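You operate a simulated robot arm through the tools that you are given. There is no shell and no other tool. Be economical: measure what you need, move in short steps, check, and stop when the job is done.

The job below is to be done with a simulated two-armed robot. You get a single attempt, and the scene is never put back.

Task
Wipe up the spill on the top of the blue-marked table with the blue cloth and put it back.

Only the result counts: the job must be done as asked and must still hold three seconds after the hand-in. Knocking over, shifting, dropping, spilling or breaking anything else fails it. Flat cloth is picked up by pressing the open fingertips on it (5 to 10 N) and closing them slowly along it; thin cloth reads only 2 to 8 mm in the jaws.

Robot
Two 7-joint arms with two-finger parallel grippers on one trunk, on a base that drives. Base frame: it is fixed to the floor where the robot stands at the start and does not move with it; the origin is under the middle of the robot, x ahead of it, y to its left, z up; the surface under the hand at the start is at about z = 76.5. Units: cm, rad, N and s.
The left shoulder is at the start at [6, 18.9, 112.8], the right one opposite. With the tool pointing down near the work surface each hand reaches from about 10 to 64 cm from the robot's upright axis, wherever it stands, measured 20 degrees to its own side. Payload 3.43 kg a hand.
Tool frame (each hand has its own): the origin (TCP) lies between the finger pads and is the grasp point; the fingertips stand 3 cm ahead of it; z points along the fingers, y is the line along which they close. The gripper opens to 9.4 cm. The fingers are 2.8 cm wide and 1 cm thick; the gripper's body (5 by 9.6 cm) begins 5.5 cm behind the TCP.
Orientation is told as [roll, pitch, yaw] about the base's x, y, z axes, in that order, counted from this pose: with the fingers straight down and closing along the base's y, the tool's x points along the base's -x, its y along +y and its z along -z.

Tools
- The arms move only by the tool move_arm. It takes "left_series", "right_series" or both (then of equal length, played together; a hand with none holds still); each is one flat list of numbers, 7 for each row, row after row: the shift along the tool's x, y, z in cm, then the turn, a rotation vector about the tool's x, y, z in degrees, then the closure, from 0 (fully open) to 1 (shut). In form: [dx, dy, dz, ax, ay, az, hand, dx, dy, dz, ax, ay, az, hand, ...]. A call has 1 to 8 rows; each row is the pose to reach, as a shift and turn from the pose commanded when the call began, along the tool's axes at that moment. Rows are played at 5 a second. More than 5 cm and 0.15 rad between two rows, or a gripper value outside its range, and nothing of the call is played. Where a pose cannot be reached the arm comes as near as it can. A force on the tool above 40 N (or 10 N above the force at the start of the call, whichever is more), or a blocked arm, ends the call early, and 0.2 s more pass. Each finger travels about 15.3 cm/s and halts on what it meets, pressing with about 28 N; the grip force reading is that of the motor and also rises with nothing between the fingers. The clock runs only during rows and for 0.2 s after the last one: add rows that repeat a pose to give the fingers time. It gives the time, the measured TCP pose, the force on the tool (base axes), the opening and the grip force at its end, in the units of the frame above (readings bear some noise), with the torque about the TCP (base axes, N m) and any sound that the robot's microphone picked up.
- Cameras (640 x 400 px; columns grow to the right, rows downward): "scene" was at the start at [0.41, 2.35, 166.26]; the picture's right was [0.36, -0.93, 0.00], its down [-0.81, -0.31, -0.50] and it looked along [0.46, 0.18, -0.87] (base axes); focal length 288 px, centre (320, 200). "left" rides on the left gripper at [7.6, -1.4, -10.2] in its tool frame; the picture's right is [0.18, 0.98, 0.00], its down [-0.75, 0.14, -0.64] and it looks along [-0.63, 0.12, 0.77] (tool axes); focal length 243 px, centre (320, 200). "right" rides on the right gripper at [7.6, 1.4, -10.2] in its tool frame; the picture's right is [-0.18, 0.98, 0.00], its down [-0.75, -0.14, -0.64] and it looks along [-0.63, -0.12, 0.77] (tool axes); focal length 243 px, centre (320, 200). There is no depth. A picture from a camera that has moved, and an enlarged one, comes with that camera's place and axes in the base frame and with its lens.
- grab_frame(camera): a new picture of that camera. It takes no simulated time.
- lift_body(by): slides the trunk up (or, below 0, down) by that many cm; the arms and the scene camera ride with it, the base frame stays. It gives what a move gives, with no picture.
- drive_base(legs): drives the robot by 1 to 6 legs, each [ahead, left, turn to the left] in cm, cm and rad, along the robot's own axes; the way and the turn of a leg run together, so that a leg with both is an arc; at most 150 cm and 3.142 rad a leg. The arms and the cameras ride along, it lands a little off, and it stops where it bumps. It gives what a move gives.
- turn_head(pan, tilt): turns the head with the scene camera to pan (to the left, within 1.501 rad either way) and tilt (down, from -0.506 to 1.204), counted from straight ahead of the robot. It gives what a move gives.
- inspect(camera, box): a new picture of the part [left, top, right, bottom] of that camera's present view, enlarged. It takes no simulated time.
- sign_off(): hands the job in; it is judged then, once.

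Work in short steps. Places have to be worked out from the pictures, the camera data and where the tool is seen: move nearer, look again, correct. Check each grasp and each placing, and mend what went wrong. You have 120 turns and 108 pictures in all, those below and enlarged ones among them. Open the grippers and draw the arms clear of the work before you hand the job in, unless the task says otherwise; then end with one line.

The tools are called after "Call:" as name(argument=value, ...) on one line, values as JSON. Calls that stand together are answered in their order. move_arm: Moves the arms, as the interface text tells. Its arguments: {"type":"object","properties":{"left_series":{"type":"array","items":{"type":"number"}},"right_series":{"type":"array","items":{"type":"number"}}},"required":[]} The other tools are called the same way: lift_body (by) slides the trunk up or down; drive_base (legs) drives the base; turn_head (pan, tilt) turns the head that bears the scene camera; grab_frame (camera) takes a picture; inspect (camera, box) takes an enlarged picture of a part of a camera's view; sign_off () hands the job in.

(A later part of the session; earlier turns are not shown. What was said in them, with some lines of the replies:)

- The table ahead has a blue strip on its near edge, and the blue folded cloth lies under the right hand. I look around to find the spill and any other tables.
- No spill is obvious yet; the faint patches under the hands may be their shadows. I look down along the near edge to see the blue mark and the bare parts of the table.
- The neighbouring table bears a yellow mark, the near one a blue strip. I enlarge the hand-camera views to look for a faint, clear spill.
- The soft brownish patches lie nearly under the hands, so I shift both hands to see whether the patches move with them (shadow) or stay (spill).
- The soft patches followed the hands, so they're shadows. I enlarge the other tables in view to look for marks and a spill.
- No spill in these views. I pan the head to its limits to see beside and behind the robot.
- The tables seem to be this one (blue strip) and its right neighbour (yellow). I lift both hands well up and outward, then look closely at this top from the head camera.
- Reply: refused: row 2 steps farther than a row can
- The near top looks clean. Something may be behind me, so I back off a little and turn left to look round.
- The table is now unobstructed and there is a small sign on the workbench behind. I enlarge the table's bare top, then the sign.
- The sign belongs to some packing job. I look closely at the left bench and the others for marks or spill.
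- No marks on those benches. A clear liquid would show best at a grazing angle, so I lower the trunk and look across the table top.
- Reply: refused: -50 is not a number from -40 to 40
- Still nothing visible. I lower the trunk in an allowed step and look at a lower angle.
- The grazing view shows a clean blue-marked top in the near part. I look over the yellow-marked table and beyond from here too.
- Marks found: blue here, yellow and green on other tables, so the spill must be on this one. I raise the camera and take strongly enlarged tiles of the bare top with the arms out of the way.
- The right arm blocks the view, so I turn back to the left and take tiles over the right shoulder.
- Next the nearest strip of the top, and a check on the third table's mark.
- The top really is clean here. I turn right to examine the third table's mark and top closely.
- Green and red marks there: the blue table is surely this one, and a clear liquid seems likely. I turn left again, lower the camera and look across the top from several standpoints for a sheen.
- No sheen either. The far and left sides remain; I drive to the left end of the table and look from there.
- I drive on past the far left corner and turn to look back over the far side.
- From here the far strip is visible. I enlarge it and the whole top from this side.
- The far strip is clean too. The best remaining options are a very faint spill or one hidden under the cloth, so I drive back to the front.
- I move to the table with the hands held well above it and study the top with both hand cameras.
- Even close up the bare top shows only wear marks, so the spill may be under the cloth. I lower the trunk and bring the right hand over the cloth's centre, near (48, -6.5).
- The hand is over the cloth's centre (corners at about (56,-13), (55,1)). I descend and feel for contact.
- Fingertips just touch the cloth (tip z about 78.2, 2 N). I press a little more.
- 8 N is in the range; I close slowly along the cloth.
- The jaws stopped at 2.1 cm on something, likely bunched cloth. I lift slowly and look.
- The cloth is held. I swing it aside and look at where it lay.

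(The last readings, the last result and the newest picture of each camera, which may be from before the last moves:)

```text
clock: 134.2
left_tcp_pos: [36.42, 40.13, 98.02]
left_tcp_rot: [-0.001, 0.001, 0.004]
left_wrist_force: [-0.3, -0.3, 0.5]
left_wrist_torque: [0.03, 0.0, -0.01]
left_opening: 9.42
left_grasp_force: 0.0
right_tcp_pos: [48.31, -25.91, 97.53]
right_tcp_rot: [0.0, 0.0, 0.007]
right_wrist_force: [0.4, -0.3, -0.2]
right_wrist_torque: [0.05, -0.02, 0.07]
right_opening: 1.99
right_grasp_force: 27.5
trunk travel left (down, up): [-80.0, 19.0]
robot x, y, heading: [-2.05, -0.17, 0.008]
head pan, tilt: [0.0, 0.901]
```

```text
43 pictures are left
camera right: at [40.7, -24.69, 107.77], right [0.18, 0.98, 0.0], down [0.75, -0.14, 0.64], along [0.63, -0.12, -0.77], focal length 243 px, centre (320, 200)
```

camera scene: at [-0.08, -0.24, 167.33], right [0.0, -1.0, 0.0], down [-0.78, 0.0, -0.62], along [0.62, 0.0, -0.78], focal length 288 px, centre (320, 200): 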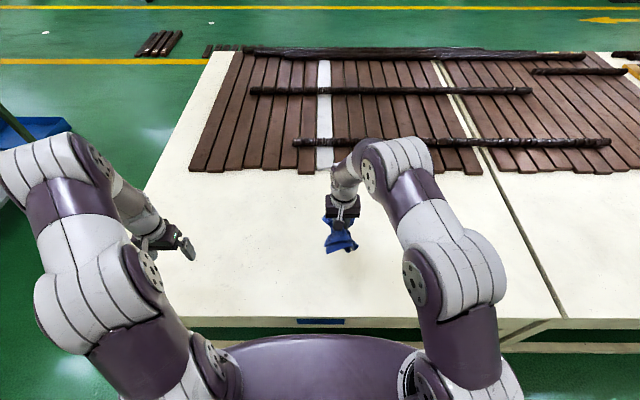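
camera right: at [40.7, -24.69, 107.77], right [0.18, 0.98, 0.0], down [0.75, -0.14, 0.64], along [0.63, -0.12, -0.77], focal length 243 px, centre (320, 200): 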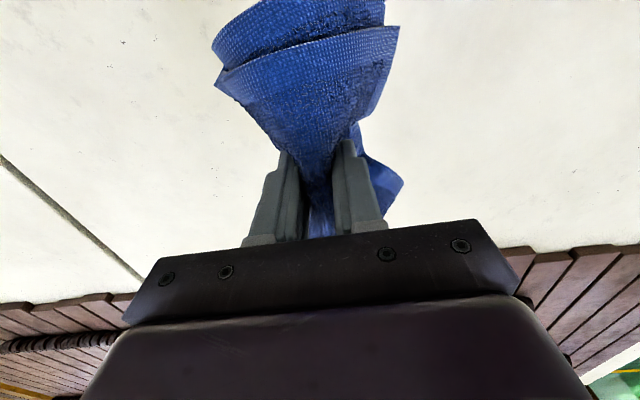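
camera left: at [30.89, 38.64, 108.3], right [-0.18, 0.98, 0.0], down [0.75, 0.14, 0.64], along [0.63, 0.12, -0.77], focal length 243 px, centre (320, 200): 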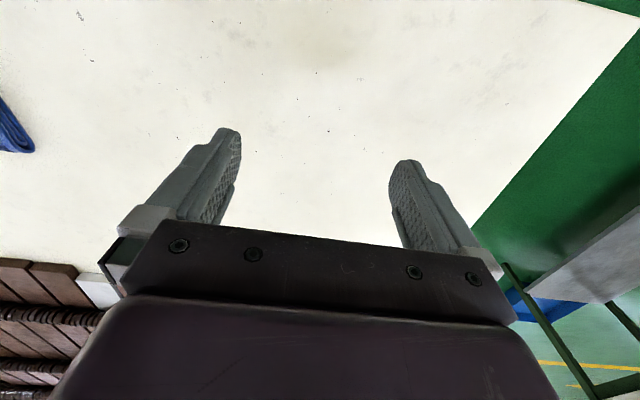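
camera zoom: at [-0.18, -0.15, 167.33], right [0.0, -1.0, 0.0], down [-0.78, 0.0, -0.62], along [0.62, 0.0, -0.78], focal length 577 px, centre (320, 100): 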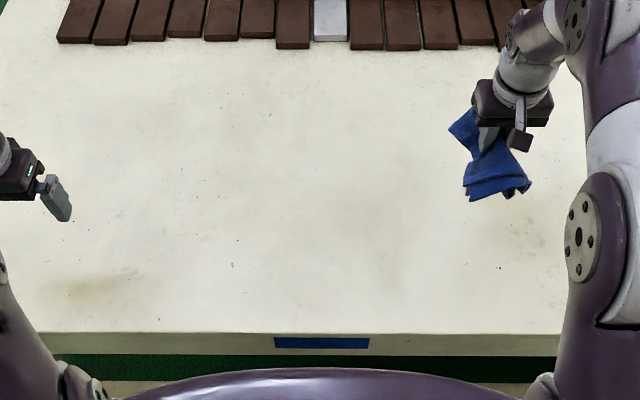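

Nothing lay under the cloth. A very low grazing view would best reveal clear liquid by reflection, so I back off holding the cloth and lower the trunk far.

Call:
drive_base(legs=[[-50, 0, 0]])

Call:
lift_body(by=-40)

Call:
lift_body(by=-20)

Call:
turn_head(pan=0, tilt=0.3)

Call:
grab_frame(camera="scene")

Call:
inspect(camera="scene", box=[100, 140, 500, 390])

```text
clock: 137.1
left_tcp_pos: [-13.24, 39.92, 97.94]
left_tcp_rot: [0.0, 0.0, 0.005]
left_wrist_force: [0.3, 0.1, -0.5]
left_wrist_torque: [0.02, -0.02, -0.01]
left_opening: 9.44
left_grasp_force: 0.1
right_tcp_pos: [-1.33, -26.23, 97.63]
right_tcp_rot: [-0.002, -0.001, 0.005]
right_wrist_force: [-0.3, -0.3, -0.3]
right_wrist_torque: [0.04, -0.01, 0.11]
right_opening: 1.99
right_grasp_force: 27.9
trunk travel left (down, up): [-80.0, 19.0]
robot x, y, heading: [-51.67, -0.65, 0.007]
head pan, tilt: [0.0, 0.901]
```

```text
clock: 140.9
left_tcp_pos: [-13.15, 39.9, 58.06]
left_tcp_rot: [-0.001, 0.002, 0.005]
left_wrist_force: [-0.6, 0.5, -0.6]
left_wrist_torque: [0.03, -0.01, -0.04]
left_opening: 9.41
left_grasp_force: 0.0
right_tcp_pos: [-1.32, -26.4, 57.61]
right_tcp_rot: [0.001, 0.0, 0.004]
right_wrist_force: [-0.5, 0.3, -0.1]
right_wrist_torque: [0.05, -0.02, 0.09]
right_opening: 1.99
right_grasp_force: 28.2
trunk travel left (down, up): [-40.0, 59.0]
robot x, y, heading: [-51.54, -0.38, 0.005]
head pan, tilt: [0.0, 0.901]
```

```text
clock: 143.1
left_tcp_pos: [-13.27, 39.97, 38.01]
left_tcp_rot: [0.001, 0.0, 0.006]
left_wrist_force: [0.6, 0.6, -0.3]
left_wrist_torque: [0.05, 0.0, 0.03]
left_opening: 9.42
left_grasp_force: 0.2
right_tcp_pos: [-1.37, -26.4, 37.68]
right_tcp_rot: [0.0, -0.001, 0.003]
right_wrist_force: [-0.4, 0.2, 0.5]
right_wrist_torque: [0.02, 0.02, 0.13]
right_opening: 2.0
right_grasp_force: 28.6
trunk travel left (down, up): [-20.0, 79.0]
robot x, y, heading: [-51.52, -0.59, 0.005]
head pan, tilt: [0.0, 0.901]
```

```text
clock: 144.1
left_tcp_pos: [-13.32, 39.99, 37.93]
left_tcp_rot: [0.0, 0.0, 0.005]
left_wrist_force: [0.0, 0.0, 0.1]
left_wrist_torque: [0.0, 0.01, 0.01]
left_opening: 9.41
left_grasp_force: 0.0
right_tcp_pos: [-1.42, -26.42, 37.54]
right_tcp_rot: [0.0, 0.001, 0.004]
right_wrist_force: [0.1, -0.3, -1.6]
right_wrist_torque: [0.09, -0.05, 0.11]
right_opening: 2.01
right_grasp_force: 27.8
trunk travel left (down, up): [-20.0, 79.0]
robot x, y, heading: [-51.78, -0.54, 0.007]
head pan, tilt: [0.0, 0.3]
```

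```text
42 pictures are left
camera scene: at [-48.12, -0.48, 112.55], right [0.0, -1.0, 0.0], down [-0.3, 0.0, -0.95], along [0.95, 0.0, -0.3], focal length 288 px, centre (320, 200)
```

scene: 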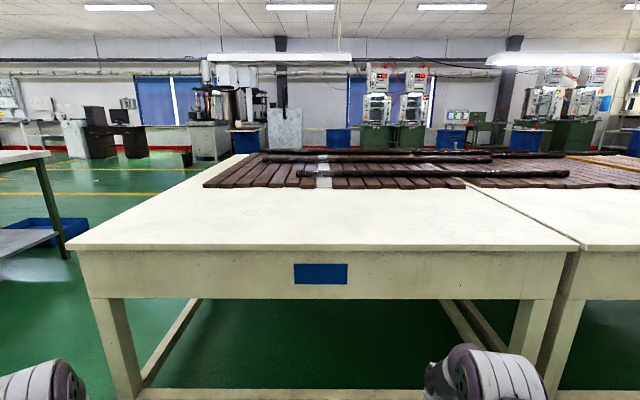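

```text
1.60 times, centred on (300, 265) of scene
camera zoom: at [-48.12, -0.48, 112.55], right [0.0, -1.0, 0.0], down [-0.3, 0.0, -0.95], along [0.95, 0.0, -0.3], focal length 462 px, centre (352, 96)
```

zoom: 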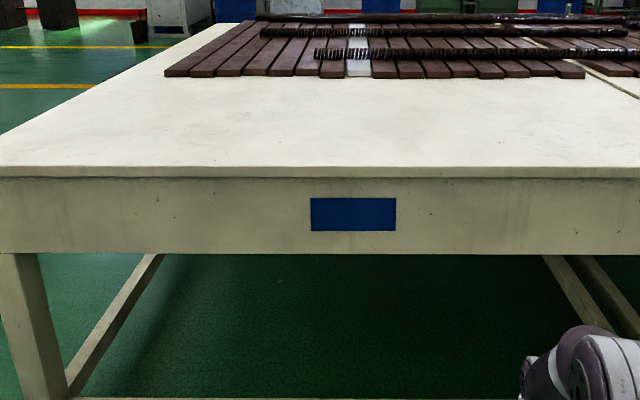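

Still nothing glossy, but the start view was aimed near (48, 21) and a faintly scuffed patch seemed to lie near (50, 24). I go back to the table and examine that spot closely with the left hand camera.

Call:
lift_body(by=40)

Call:
lift_body(by=36)

Call:
drive_base(legs=[[51, 0.5, 0]])

Call:
move_arm(left_series=[-1, -4, 0, 0, 0, 0, 0, -2, -8, 0, 0, 0, 0, 0, -4, -12, 0, 0, 0, 0, 0, -6, -16, 0, 0, 0, 0, 0, -6, -16, 0, 0, 0, 0, 0])

Call:
inspect(camera="left", box=[160, 0, 480, 200])

Call:
inspect(camera="scene", box=[200, 120, 460, 282])

```text
clock: 147.9
left_tcp_pos: [-13.32, 39.96, 78.09]
left_tcp_rot: [-0.002, 0.002, 0.005]
left_wrist_force: [0.4, 0.4, 0.4]
left_wrist_torque: [0.0, 0.01, 0.02]
left_opening: 9.35
left_grasp_force: 0.1
right_tcp_pos: [-1.36, -26.25, 77.64]
right_tcp_rot: [-0.001, -0.001, 0.005]
right_wrist_force: [0.9, 0.1, -0.4]
right_wrist_torque: [0.05, 0.0, 0.1]
right_opening: 1.98
right_grasp_force: 28.2
trunk travel left (down, up): [-60.0, 39.0]
robot x, y, heading: [-51.49, -0.31, 0.006]
head pan, tilt: [0.0, 0.3]
```

```text
clock: 151.4
left_tcp_pos: [-13.31, 39.86, 114.0]
left_tcp_rot: [-0.001, 0.001, 0.005]
left_wrist_force: [-0.1, 0.0, -0.1]
left_wrist_torque: [0.0, 0.0, -0.03]
left_opening: 9.36
left_grasp_force: 0.0
right_tcp_pos: [-1.34, -26.32, 113.64]
right_tcp_rot: [0.0, 0.001, 0.006]
right_wrist_force: [-0.1, 0.1, -0.1]
right_wrist_torque: [0.02, -0.02, 0.1]
right_opening: 2.01
right_grasp_force: 26.9
trunk travel left (down, up): [-96.0, 3.0]
robot x, y, heading: [-52.03, -0.49, 0.002]
head pan, tilt: [0.0, 0.3]
```

```text
clock: 154.4
left_tcp_pos: [37.74, 40.68, 114.18]
left_tcp_rot: [0.0, 0.0, 0.006]
left_wrist_force: [0.0, 0.0, -0.5]
left_wrist_torque: [0.0, -0.02, -0.01]
left_opening: 9.42
left_grasp_force: 0.1
right_tcp_pos: [49.76, -25.54, 113.69]
right_tcp_rot: [0.0, 0.0, 0.006]
right_wrist_force: [-0.3, -0.6, -0.2]
right_wrist_torque: [0.0, -0.01, 0.07]
right_opening: 2.02
right_grasp_force: 28.0
trunk travel left (down, up): [-96.0, 3.0]
robot x, y, heading: [-0.87, 0.02, 0.004]
head pan, tilt: [0.0, 0.3]
```

```text
clock: 155.6
left_tcp_pos: [44.01, 24.66, 114.06]
left_tcp_rot: [0.0, -0.002, 0.006]
left_wrist_force: [-0.1, -0.1, 0.0]
left_wrist_torque: [0.01, -0.01, 0.03]
left_opening: 9.41
left_grasp_force: 0.1
right_tcp_pos: [49.74, -25.54, 113.57]
right_tcp_rot: [-0.001, 0.001, 0.006]
right_wrist_force: [0.6, 0.0, -0.6]
right_wrist_torque: [0.02, -0.04, 0.09]
right_opening: 1.95
right_grasp_force: 28.2
trunk travel left (down, up): [-96.0, 3.0]
robot x, y, heading: [-0.12, 0.23, 0.003]
head pan, tilt: [0.0, 0.3]
```

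```text
2.00 times, centred on (320, 100) of left
camera zoom: at [36.31, 23.11, 124.21], right [-0.19, 0.98, 0.0], down [0.75, 0.15, 0.64], along [0.63, 0.12, -0.77], focal length 485 px, centre (320, 400)
```

zoom: 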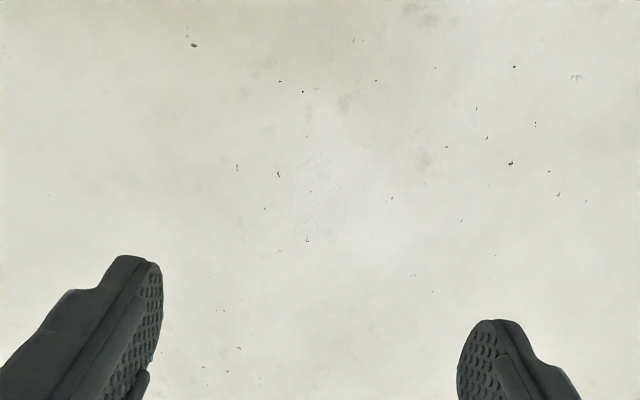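

```text
2.46 times, centred on (330, 201) of scene
camera zoom: at [2.99, 0.31, 188.56], right [0.0, -1.0, 0.0], down [-0.3, 0.0, -0.96], along [0.96, 0.0, -0.3], focal length 710 px, centre (295, 198)
```

zoom: 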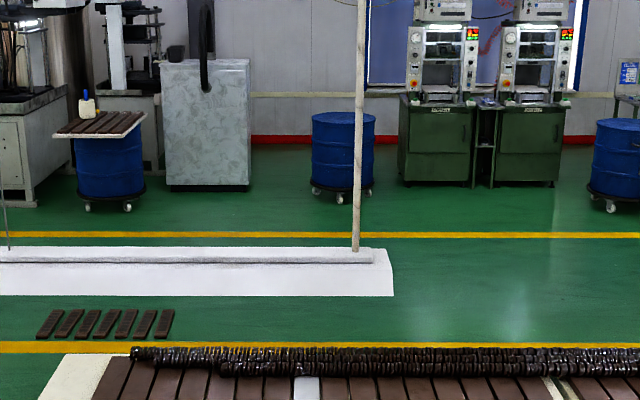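

There is a faint patch of tiny glints near the middle of this view, unlike the wear marks. I enlarge it much more.

Call:
inspect(camera="left", box=[270, 55, 400, 136])

```text
4.92 times, centred on (335, 96) of left
camera zoom: at [36.31, 23.11, 124.21], right [-0.19, 0.98, 0.0], down [0.75, 0.15, 0.64], along [0.63, 0.12, -0.77], focal length 1194 px, centre (246, 714)
```

zoom: 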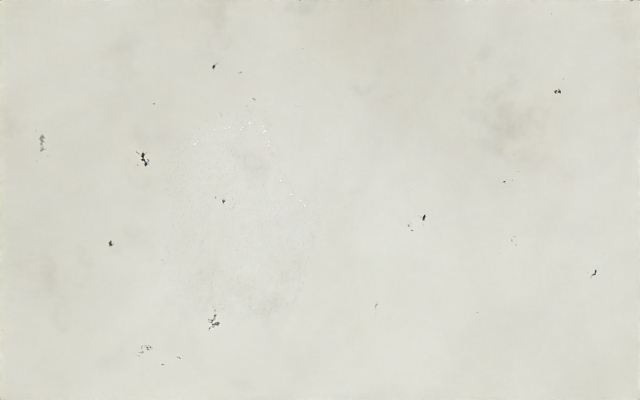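

That is it: a clear, faintly glinting patch about 8 × 6 cm centred near (51, 25.5). I drive left so it lies well in the right hand's reach, then lower the trunk.

Call:
drive_base(legs=[[0, 33, 0]])

Call:
lift_body(by=-16)

Call:
turn_head(pan=-0.15, tilt=0.95)

Call:
grab_frame(camera="scene")

```text
clock: 157.8
left_tcp_pos: [43.79, 57.25, 114.06]
left_tcp_rot: [0.003, 0.003, 0.009]
left_wrist_force: [-0.3, 0.0, -0.3]
left_wrist_torque: [-0.02, 0.03, -0.04]
left_opening: 9.4
left_grasp_force: 0.0
right_tcp_pos: [49.74, 7.18, 113.48]
right_tcp_rot: [0.001, 0.0, 0.009]
right_wrist_force: [0.2, -0.2, -0.3]
right_wrist_torque: [0.03, -0.02, 0.09]
right_opening: 1.98
right_grasp_force: 27.8
trunk travel left (down, up): [-96.0, 3.0]
robot x, y, heading: [-0.74, 32.82, 0.006]
head pan, tilt: [0.0, 0.3]
```

```text
clock: 159.6
left_tcp_pos: [43.68, 57.58, 98.06]
left_tcp_rot: [0.001, 0.0, 0.008]
left_wrist_force: [-0.5, -0.4, -0.2]
left_wrist_torque: [-0.01, -0.02, 0.03]
left_opening: 9.39
left_grasp_force: 0.1
right_tcp_pos: [49.71, 7.26, 97.49]
right_tcp_rot: [-0.001, 0.0, 0.009]
right_wrist_force: [0.5, -0.4, -0.5]
right_wrist_torque: [0.01, -0.02, 0.08]
right_opening: 1.97
right_grasp_force: 28.2
trunk travel left (down, up): [-80.0, 19.0]
robot x, y, heading: [-0.82, 32.93, 0.007]
head pan, tilt: [0.0, 0.3]
```

```text
clock: 160.7
left_tcp_pos: [43.7, 57.55, 98.06]
left_tcp_rot: [0.0, 0.0, 0.009]
left_wrist_force: [-0.1, -0.3, 0.7]
left_wrist_torque: [0.01, -0.01, 0.03]
left_opening: 9.42
left_grasp_force: 0.0
right_tcp_pos: [49.75, 7.4, 97.59]
right_tcp_rot: [0.0, -0.001, 0.007]
right_wrist_force: [0.1, 0.2, -0.4]
right_wrist_torque: [0.06, -0.02, 0.08]
right_opening: 1.99
right_grasp_force: 27.9
trunk travel left (down, up): [-80.0, 19.0]
robot x, y, heading: [-0.66, 33.22, 0.006]
head pan, tilt: [-0.15, 0.949]
```

```text
37 pictures are left
camera scene: at [0.74, 31.88, 166.97], right [-0.14, -0.99, 0.0], down [-0.8, 0.11, -0.58], along [0.58, -0.08, -0.81], focal length 288 px, centre (320, 200)
```

scene: 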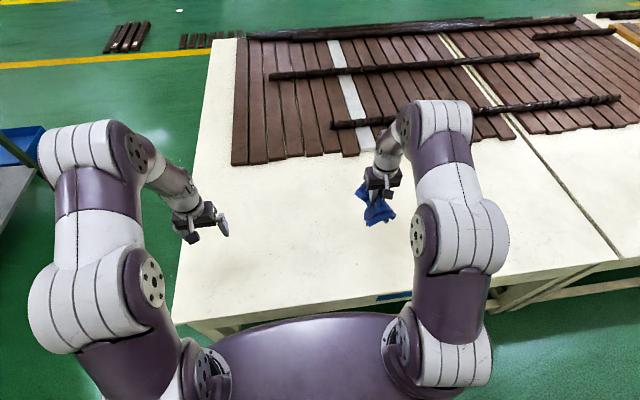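

I move the cloth over the near end of the patch, at about (45, 25.5), and come down toward the surface.

Call:
move_arm(right_series=[1, 4, 0, 0, 0, 0, 1, 2, 8, 0, 0, 0, 0, 1, 3, 12, 2, 0, 0, 0, 1, 4, 15, 5, 0, 0, 0, 1, 4.5, 18, 8, 0, 0, 0, 1, 4.5, 18, 11, 0, 0, 0, 1, 4.5, 18, 13.5, 0, 0, 0, 1, 4.5, 18, 15, 0, 0, 0, 1])

Call:
grab_frame(camera="right")

```text
clock: 162.5
left_tcp_pos: [43.75, 57.52, 97.93]
left_tcp_rot: [0.001, 0.001, 0.007]
left_wrist_force: [-0.3, -0.9, 0.0]
left_wrist_torque: [0.01, 0.01, 0.01]
left_opening: 9.37
left_grasp_force: 0.2
right_tcp_pos: [45.01, 25.44, 82.59]
right_tcp_rot: [-0.001, -0.002, 0.008]
right_wrist_force: [-0.3, -0.7, 0.3]
right_wrist_torque: [0.0, 0.01, 0.09]
right_opening: 1.98
right_grasp_force: 28.2
trunk travel left (down, up): [-80.0, 19.0]
robot x, y, heading: [-0.51, 32.71, 0.004]
head pan, tilt: [-0.15, 0.949]
```

```text
36 pictures are left
camera right: at [37.41, 26.81, 92.67], right [0.18, 0.98, 0.0], down [0.75, -0.13, 0.64], along [0.63, -0.11, -0.77], focal length 243 px, centre (320, 200)
```

right: 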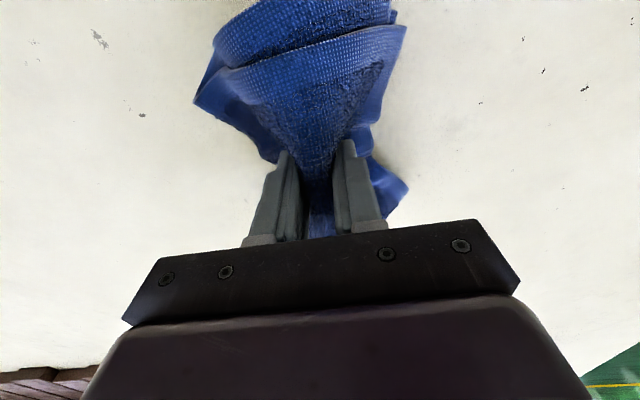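

The cloth hangs just on the surface. I press down to a few newtons.

Call:
move_arm(right_series=[0, 0, 0.8, 0, 0, 0, 1, 0, 0, 1.4, 0, 0, 0, 1, 0, 0, 1.7, 0, 0, 0, 1, 0, 0, 1.7, 0, 0, 0, 1])

```text
clock: 163.5
left_tcp_pos: [43.72, 57.57, 97.96]
left_tcp_rot: [0.0, 0.001, 0.01]
left_wrist_force: [-0.7, 0.9, 0.3]
left_wrist_torque: [0.02, 0.02, 0.04]
left_opening: 9.38
left_grasp_force: 0.1
right_tcp_pos: [45.05, 25.39, 81.07]
right_tcp_rot: [-0.001, -0.004, 0.011]
right_wrist_force: [0.4, -1.0, 17.8]
right_wrist_torque: [0.03, 0.05, 0.05]
right_opening: 1.96
right_grasp_force: 28.2
trunk travel left (down, up): [-80.0, 19.0]
robot x, y, heading: [-0.96, 32.65, 0.002]
head pan, tilt: [-0.15, 0.949]
```

18 N is more than needed; I ease off slightly and begin wiping in strokes along x, lane by lane over x 45–58.

Call:
move_arm(right_series=[0, -3, -0.3, 0, 0, 0, 1, 0, -6, -0.3, 0, 0, 0, 1, -4.3, -6, -0.3, 0, 0, 0, 1, -8.6, -6, -0.3, 0, 0, 0, 1, -13, -6, -0.3, 0, 0, 0, 1, -13, -3.5, -0.3, 0, 0, 0, 1, -8.6, -3.5, -0.3, 0, 0, 0, 1, -4.3, -3.5, -0.3, 0, 0, 0, 1])

```text
clock: 165.3
left_tcp_pos: [43.69, 57.63, 97.87]
left_tcp_rot: [-0.001, 0.002, 0.008]
left_wrist_force: [0.2, 1.2, 0.3]
left_wrist_torque: [0.01, -0.03, -0.03]
left_opening: 9.41
left_grasp_force: 0.0
right_tcp_pos: [49.39, 21.84, 81.13]
right_tcp_rot: [0.0, -0.003, 0.009]
right_wrist_force: [3.5, -0.8, 10.9]
right_wrist_torque: [0.06, -0.09, 0.08]
right_opening: 1.99
right_grasp_force: 28.4
trunk travel left (down, up): [-80.0, 19.0]
robot x, y, heading: [-0.94, 33.03, 0.01]
head pan, tilt: [-0.15, 0.949]
```

11 N and a steady grip. I continue with the next lanes.

Call:
move_arm(right_series=[4.3, 0, 0, 0, 0, 0, 1, 4.3, 2.2, 0, 0, 0, 0, 1, 0, 2.2, 0, 0, 0, 0, 1, -4.4, 2.2, 0, 0, 0, 0, 1, -8.7, 2.2, 0, 0, 0, 0, 1, -8.7, 4.4, 0, 0, 0, 0, 1, -4.4, 4.4, 0, 0, 0, 0, 1, 0, 4.4, 0, 0, 0, 0, 1])

Call:
move_arm(right_series=[4.3, 0, 0, 0, 0, 0, 1, 4.3, 2.2, 0, 0, 0, 0, 1, 0, 2.2, 0, 0, 0, 0, 1, -4.4, 2.2, 0, 0, 0, 0, 1, -8.7, 2.2, 0, 0, 0, 0, 1, -8.7, 4.4, 0, 0, 0, 0, 1, -4.4, 4.4, 0, 0, 0, 0, 1, 0, 4.4, 0, 0, 0, 0, 1])

```text
clock: 167.1
left_tcp_pos: [43.61, 57.42, 97.95]
left_tcp_rot: [0.001, -0.001, 0.01]
left_wrist_force: [-0.7, -0.6, 0.1]
left_wrist_torque: [0.01, 0.0, 0.02]
left_opening: 9.41
left_grasp_force: 0.1
right_tcp_pos: [49.34, 26.4, 81.37]
right_tcp_rot: [0.0, -0.001, 0.008]
right_wrist_force: [0.9, -0.3, 3.7]
right_wrist_torque: [0.06, -0.02, 0.04]
right_opening: 1.99
right_grasp_force: 28.6
trunk travel left (down, up): [-80.0, 19.0]
robot x, y, heading: [-0.48, 33.03, 0.012]
head pan, tilt: [-0.15, 0.949]
```

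```text
clock: 168.9
left_tcp_pos: [43.55, 57.66, 98.01]
left_tcp_rot: [0.002, 0.001, 0.009]
left_wrist_force: [-0.5, 0.0, -0.2]
left_wrist_torque: [-0.01, 0.0, 0.0]
left_opening: 9.39
left_grasp_force: 0.0
right_tcp_pos: [49.09, 30.76, 81.2]
right_tcp_rot: [0.001, -0.002, 0.009]
right_wrist_force: [2.2, -0.3, 7.1]
right_wrist_torque: [0.11, -0.06, 0.05]
right_opening: 1.99
right_grasp_force: 28.1
trunk travel left (down, up): [-80.0, 19.0]
robot x, y, heading: [-0.69, 32.5, 0.011]
head pan, tilt: [-0.15, 0.949]
```

Force dipped to 4–7 N, so I press a touch more and wipe crosswise along y over the patch.

Call:
move_arm(right_series=[2, 0, 0.2, 0, 0, 0, 1, 2, -4, 0.2, 0, 0, 0, 1, 2, -8, 0.2, 0, 0, 0, 1, 2, -12, 0.2, 0, 0, 0, 1, -0.5, -12, 0.2, 0, 0, 0, 1, -0.5, -8, 0.2, 0, 0, 0, 1, -0.5, -4, 0.2, 0, 0, 0, 1, -0.5, 0, 0.2, 0, 0, 0, 1])

Call:
move_arm(right_series=[-2.3, 0, 0, 0, 0, 0, 1, -2.3, -4, 0, 0, 0, 0, 1, -2.3, -8, 0, 0, 0, 0, 1, -2.3, -12, 0, 0, 0, 0, 1, -4.6, -12, 0, 0, 0, 0, 1, -4.6, -8, 0, 0, 0, 0, 1, -4.6, -4, 0, 0, 0, 0, 1, -4.6, 0, 0, 0, 0, 0, 1])

Call:
move_arm(right_series=[-2.3, 0, 0, 0, 0, 0, 1, -2.3, -4, 0, 0, 0, 0, 1, -2.3, -8, 0, 0, 0, 0, 1, -2.3, -12, 0, 0, 0, 0, 1, -2.3, -12, -4, 0, 0, 0, 1, -2.3, -14, -8, 0, 0, 0, 1, -2.3, -18, -8, 0, 0, 0, 1, -2.3, -22, -8, 0, 0, 0, 1])

Call:
grab_frame(camera="right")

```text
clock: 170.7
left_tcp_pos: [43.6, 57.56, 97.91]
left_tcp_rot: [-0.001, 0.0, 0.008]
left_wrist_force: [0.1, 0.7, 0.6]
left_wrist_torque: [0.01, 0.02, -0.01]
left_opening: 9.38
left_grasp_force: 0.1
right_tcp_pos: [49.75, 30.64, 81.04]
right_tcp_rot: [0.0, -0.001, 0.007]
right_wrist_force: [1.3, -3.4, 13.7]
right_wrist_torque: [-0.05, 0.04, 0.04]
right_opening: 1.96
right_grasp_force: 27.7
trunk travel left (down, up): [-80.0, 19.0]
robot x, y, heading: [-1.1, 33.11, 0.011]
head pan, tilt: [-0.15, 0.949]
```

```text
clock: 172.5
left_tcp_pos: [43.58, 57.5, 98.09]
left_tcp_rot: [0.0, 0.001, 0.008]
left_wrist_force: [-0.5, 0.3, -0.8]
left_wrist_torque: [-0.01, -0.02, 0.02]
left_opening: 9.36
left_grasp_force: 0.0
right_tcp_pos: [54.5, 30.79, 81.02]
right_tcp_rot: [0.001, -0.002, 0.007]
right_wrist_force: [-0.9, -5.4, 15.8]
right_wrist_torque: [-0.1, 0.12, 0.11]
right_opening: 1.98
right_grasp_force: 27.6
trunk travel left (down, up): [-80.0, 19.0]
robot x, y, heading: [-0.83, 33.31, 0.011]
head pan, tilt: [-0.15, 0.949]
```

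```text
clock: 174.3
left_tcp_pos: [43.67, 57.5, 97.94]
left_tcp_rot: [0.001, 0.001, 0.009]
left_wrist_force: [0.1, -0.3, 0.0]
left_wrist_torque: [0.03, 0.01, -0.02]
left_opening: 9.37
left_grasp_force: 0.0
right_tcp_pos: [56.95, 8.66, 88.91]
right_tcp_rot: [-0.001, 0.0, 0.01]
right_wrist_force: [-0.5, 0.5, 0.1]
right_wrist_torque: [0.03, -0.01, 0.04]
right_opening: 1.98
right_grasp_force: 28.4
trunk travel left (down, up): [-80.0, 19.0]
robot x, y, heading: [-0.37, 33.43, 0.004]
head pan, tilt: [-0.15, 0.949]
```

```text
35 pictures are left
camera right: at [49.28, 10.01, 99.11], right [0.18, 0.98, 0.0], down [0.76, -0.13, 0.64], along [0.63, -0.11, -0.77], focal length 243 px, centre (320, 200)
```

right: 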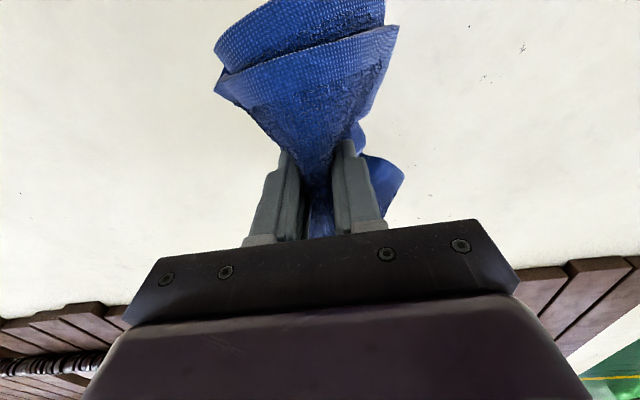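

I drive back right, which puts the left camera at the same viewpoint as before, and recheck the spot.

Call:
lift_body(by=16)

Call:
drive_base(legs=[[0, -33, 0]])

Call:
inspect(camera="left", box=[160, 0, 480, 200])

Call:
inspect(camera="left", box=[270, 55, 400, 136])

```text
clock: 176.1
left_tcp_pos: [43.72, 57.53, 113.98]
left_tcp_rot: [-0.001, 0.003, 0.008]
left_wrist_force: [0.6, -0.4, -0.2]
left_wrist_torque: [-0.01, -0.02, -0.01]
left_opening: 9.39
left_grasp_force: 0.1
right_tcp_pos: [56.9, 8.84, 105.04]
right_tcp_rot: [0.001, 0.0, 0.009]
right_wrist_force: [0.0, -0.1, -1.0]
right_wrist_torque: [0.06, 0.0, 0.05]
right_opening: 1.96
right_grasp_force: 28.4
trunk travel left (down, up): [-96.0, 3.0]
robot x, y, heading: [-0.9, 32.6, 0.009]
head pan, tilt: [-0.15, 0.949]
```

```text
clock: 178.3
left_tcp_pos: [44.09, 24.09, 113.82]
left_tcp_rot: [-0.002, 0.0, 0.004]
left_wrist_force: [0.5, -1.0, 0.3]
left_wrist_torque: [-0.02, -0.01, -0.01]
left_opening: 9.4
left_grasp_force: 0.1
right_tcp_pos: [57.02, -24.74, 105.08]
right_tcp_rot: [-0.002, -0.001, 0.006]
right_wrist_force: [-0.2, 0.0, -0.6]
right_wrist_torque: [0.04, 0.03, 0.08]
right_opening: 1.98
right_grasp_force: 28.1
trunk travel left (down, up): [-96.0, 3.0]
robot x, y, heading: [-0.75, -0.33, 0.005]
head pan, tilt: [-0.15, 0.949]
```

```text
2.00 times, centred on (320, 100) of left
camera zoom: at [36.36, 22.54, 124.16], right [-0.19, 0.98, 0.0], down [0.75, 0.15, 0.64], along [0.63, 0.12, -0.77], focal length 485 px, centre (320, 400)
```

zoom: 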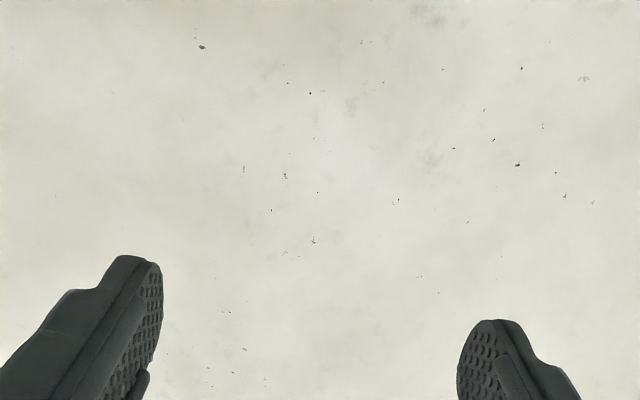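

```text
4.92 times, centred on (335, 96) of left
camera zoom: at [36.36, 22.54, 124.16], right [-0.19, 0.98, 0.0], down [0.75, 0.15, 0.64], along [0.63, 0.12, -0.77], focal length 1194 px, centre (246, 714)
```

zoom: 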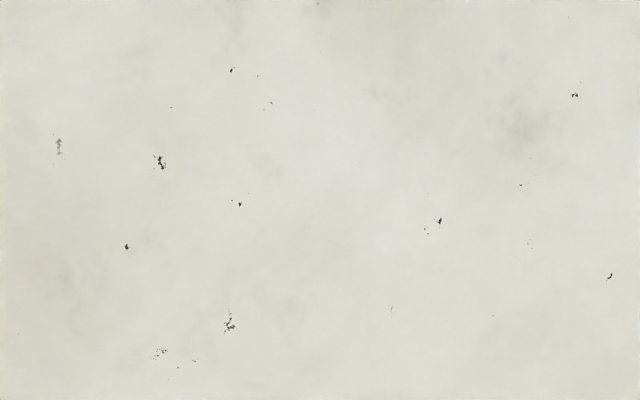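

The glinting patch is gone completely. Now I put the cloth back at its original place, centre (48, -6.3).

Call:
lift_body(by=-16)

Call:
move_arm(right_series=[2, 4, -2, 0, 0, 0, 1, 4, 8, -2, 0, 0, 0, 1, 6, 12, -2, 0, 0, 0, 1, 8, 16, -1, 0, 0, 0, 1, 9, 18.5, 2, 0, 0, 0, 1, 9, 18.5, 5, 0, 0, 0, 1, 9, 18.5, 6.5, 0, 0, 0, 1, 9, 18.5, 7.3, 0, 0, 0, 1])

```text
clock: 180.1
left_tcp_pos: [44.07, 23.97, 98.05]
left_tcp_rot: [-0.001, 0.001, 0.005]
left_wrist_force: [0.1, 0.1, -0.3]
left_wrist_torque: [-0.02, -0.01, 0.01]
left_opening: 9.4
left_grasp_force: 0.1
right_tcp_pos: [57.1, -24.9, 88.94]
right_tcp_rot: [0.0, -0.001, 0.005]
right_wrist_force: [0.2, -0.6, -1.0]
right_wrist_torque: [0.04, 0.0, 0.08]
right_opening: 1.98
right_grasp_force: 28.5
trunk travel left (down, up): [-80.0, 19.0]
robot x, y, heading: [-0.44, -0.46, 0.007]
head pan, tilt: [-0.15, 0.949]
```

```text
clock: 181.9
left_tcp_pos: [44.09, 24.02, 98.02]
left_tcp_rot: [0.0, 0.001, 0.005]
left_wrist_force: [0.2, 0.8, 0.0]
left_wrist_torque: [-0.01, 0.0, -0.03]
left_opening: 9.44
left_grasp_force: 0.1
right_tcp_pos: [47.91, -6.4, 81.7]
right_tcp_rot: [0.0, 0.0, 0.006]
right_wrist_force: [-0.9, 0.0, 4.9]
right_wrist_torque: [0.08, 0.06, 0.09]
right_opening: 1.94
right_grasp_force: 28.1
trunk travel left (down, up): [-80.0, 19.0]
robot x, y, heading: [-0.54, -0.57, 0.011]
head pan, tilt: [-0.15, 0.949]
```

The cloth touches down at (47.9, -6.4) with 5 N. I open slowly so the fingers spread it out again, then lift.

Call:
move_arm(right_series=[0, 0, 0.4, 0, 0, 0, 1, 0, 0, 0.4, 0, 0, 0, 0.7, 0, 0, 0.4, 0, 0, 0, 0.55, 0, 0, 0.4, 0, 0, 0, 0.4, 0, 0, 0.4, 0, 0, 0, 0.2, 0, 0, 0.4, 0, 0, 0, 0, 0, 0, 0.4, 0, 0, 0, 0])

Call:
move_arm(right_series=[0, 0, -1, 0, 0, 0, 0, 0, 0, -3, 0, 0, 0, 0, 0, 0, -6, 0, 0, 0, 0, 0, 0, -10, 0, 0, 0, 0, 0, 0, -14, 0, 0, 0, 0])

Call:
grab_frame(camera="right")

Call:
grab_frame(camera="scene")

```text
clock: 183.5
left_tcp_pos: [44.0, 23.9, 97.9]
left_tcp_rot: [0.001, 0.0, 0.005]
left_wrist_force: [0.7, 0.4, -0.5]
left_wrist_torque: [0.01, -0.02, -0.05]
left_opening: 9.4
left_grasp_force: 0.1
right_tcp_pos: [47.92, -6.37, 81.16]
right_tcp_rot: [-0.001, 0.001, 0.005]
right_wrist_force: [0.0, -0.4, 1.4]
right_wrist_torque: [0.01, 0.02, -0.02]
right_opening: 9.41
right_grasp_force: 0.0
trunk travel left (down, up): [-80.0, 19.0]
robot x, y, heading: [-0.74, -0.62, 0.003]
head pan, tilt: [-0.15, 0.949]
```

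```text
clock: 184.7
left_tcp_pos: [43.88, 23.84, 98.02]
left_tcp_rot: [0.0, 0.0, 0.005]
left_wrist_force: [0.1, 0.5, 0.2]
left_wrist_torque: [-0.04, 0.0, -0.01]
left_opening: 9.4
left_grasp_force: 0.1
right_tcp_pos: [47.83, -6.37, 95.21]
right_tcp_rot: [0.0, 0.0, 0.005]
right_wrist_force: [-0.1, -0.5, -0.9]
right_wrist_torque: [0.03, -0.01, 0.01]
right_opening: 9.37
right_grasp_force: 0.1
trunk travel left (down, up): [-80.0, 19.0]
robot x, y, heading: [-0.28, -0.44, 0.008]
head pan, tilt: [-0.15, 0.949]
```

```text
32 pictures are left
camera right: at [40.19, -5.01, 105.43], right [0.18, 0.98, 0.0], down [0.75, -0.14, 0.64], along [0.63, -0.12, -0.77], focal length 243 px, centre (320, 200)
```

right: 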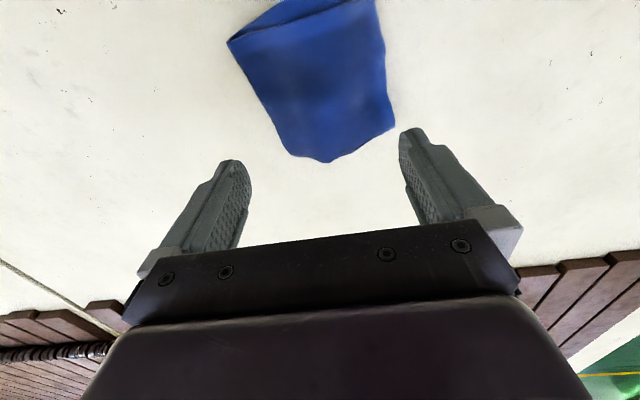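

```text
31 pictures are left
camera scene: at [0.83, -1.58, 166.96], right [-0.14, -0.99, 0.0], down [-0.8, 0.12, -0.58], along [0.58, -0.08, -0.81], focal length 288 px, centre (320, 200)
```

scene: 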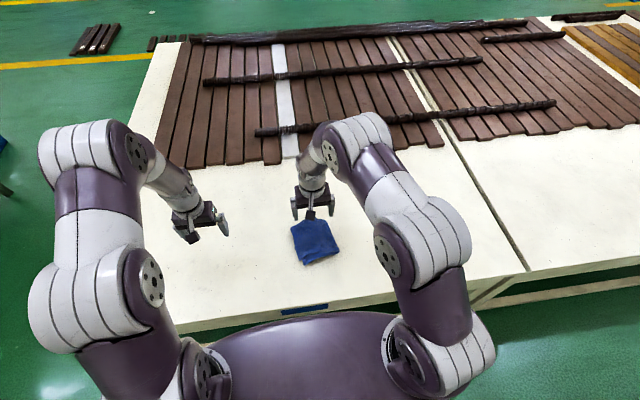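

The cloth lies flat with its corners within about a centimetre of the original ones. I draw both arms clear, back the robot off slightly, and take a last look.

Call:
move_arm(left_series=[0, 3, -3, 0, 0, 0, 0, 3, 6, -5, 0, 0, 0, 0, 6, 9, -6, 0, 0, 0, 0, 9, 12, -7, 0, 0, 0, 0], right_series=[0, -3, -3, 0, 0, 0, 0, 3, -6, -5, 0, 0, 0, 0, 6, -9, -6, 0, 0, 0, 0, 9, -12, -7, 0, 0, 0, 0])

Call:
drive_base(legs=[[-25, 0, 0]])

Call:
inspect(camera="scene", box=[160, 60, 480, 260])

```text
clock: 185.7
left_tcp_pos: [34.87, 36.03, 104.92]
left_tcp_rot: [-0.001, -0.002, 0.004]
left_wrist_force: [-0.2, 0.2, 0.2]
left_wrist_torque: [0.0, -0.06, 0.02]
left_opening: 9.39
left_grasp_force: 0.0
right_tcp_pos: [38.64, -18.54, 102.29]
right_tcp_rot: [0.002, -0.001, 0.005]
right_wrist_force: [-0.4, -0.5, 0.2]
right_wrist_torque: [0.0, -0.05, -0.05]
right_opening: 9.39
right_grasp_force: 0.1
trunk travel left (down, up): [-80.0, 19.0]
robot x, y, heading: [-0.38, -0.42, 0.005]
head pan, tilt: [-0.15, 0.949]
```

```text
clock: 187.5
left_tcp_pos: [10.51, 35.86, 104.91]
left_tcp_rot: [0.0, 0.001, 0.005]
left_wrist_force: [-0.1, 0.3, 0.6]
left_wrist_torque: [-0.03, 0.02, 0.01]
left_opening: 9.4
left_grasp_force: 0.1
right_tcp_pos: [14.39, -18.42, 102.19]
right_tcp_rot: [-0.002, 0.001, 0.007]
right_wrist_force: [0.0, -0.2, -0.1]
right_wrist_torque: [0.02, -0.03, 0.0]
right_opening: 9.38
right_grasp_force: 0.0
trunk travel left (down, up): [-80.0, 19.0]
robot x, y, heading: [-25.04, -0.87, 0.006]
head pan, tilt: [-0.15, 0.949]
```

```text
2.00 times, centred on (320, 160) of scene
camera zoom: at [-23.6, -1.71, 166.97], right [-0.14, -0.99, 0.0], down [-0.81, 0.12, -0.58], along [0.58, -0.08, -0.81], focal length 577 px, centre (320, 280)
```

zoom: 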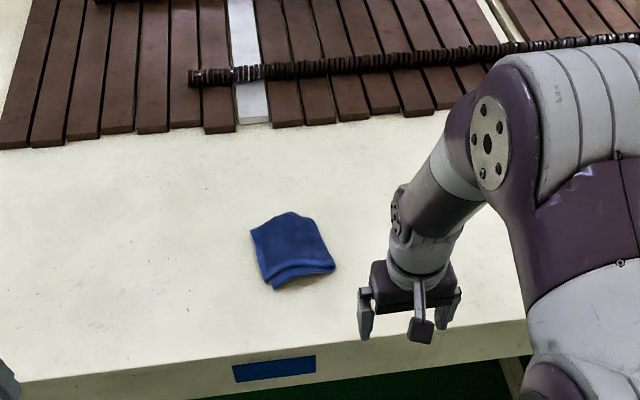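

The table is wiped, the cloth lies at its place, both grippers are open and clear. I hand the job in.

Call:
sign_off()

```text
The job is handed in.
```

I wiped up the clear spill on the blue-marked table and put the blue cloth back within about 1 cm of where it lay; the wiped spot looked clean in the close-up afterwards.
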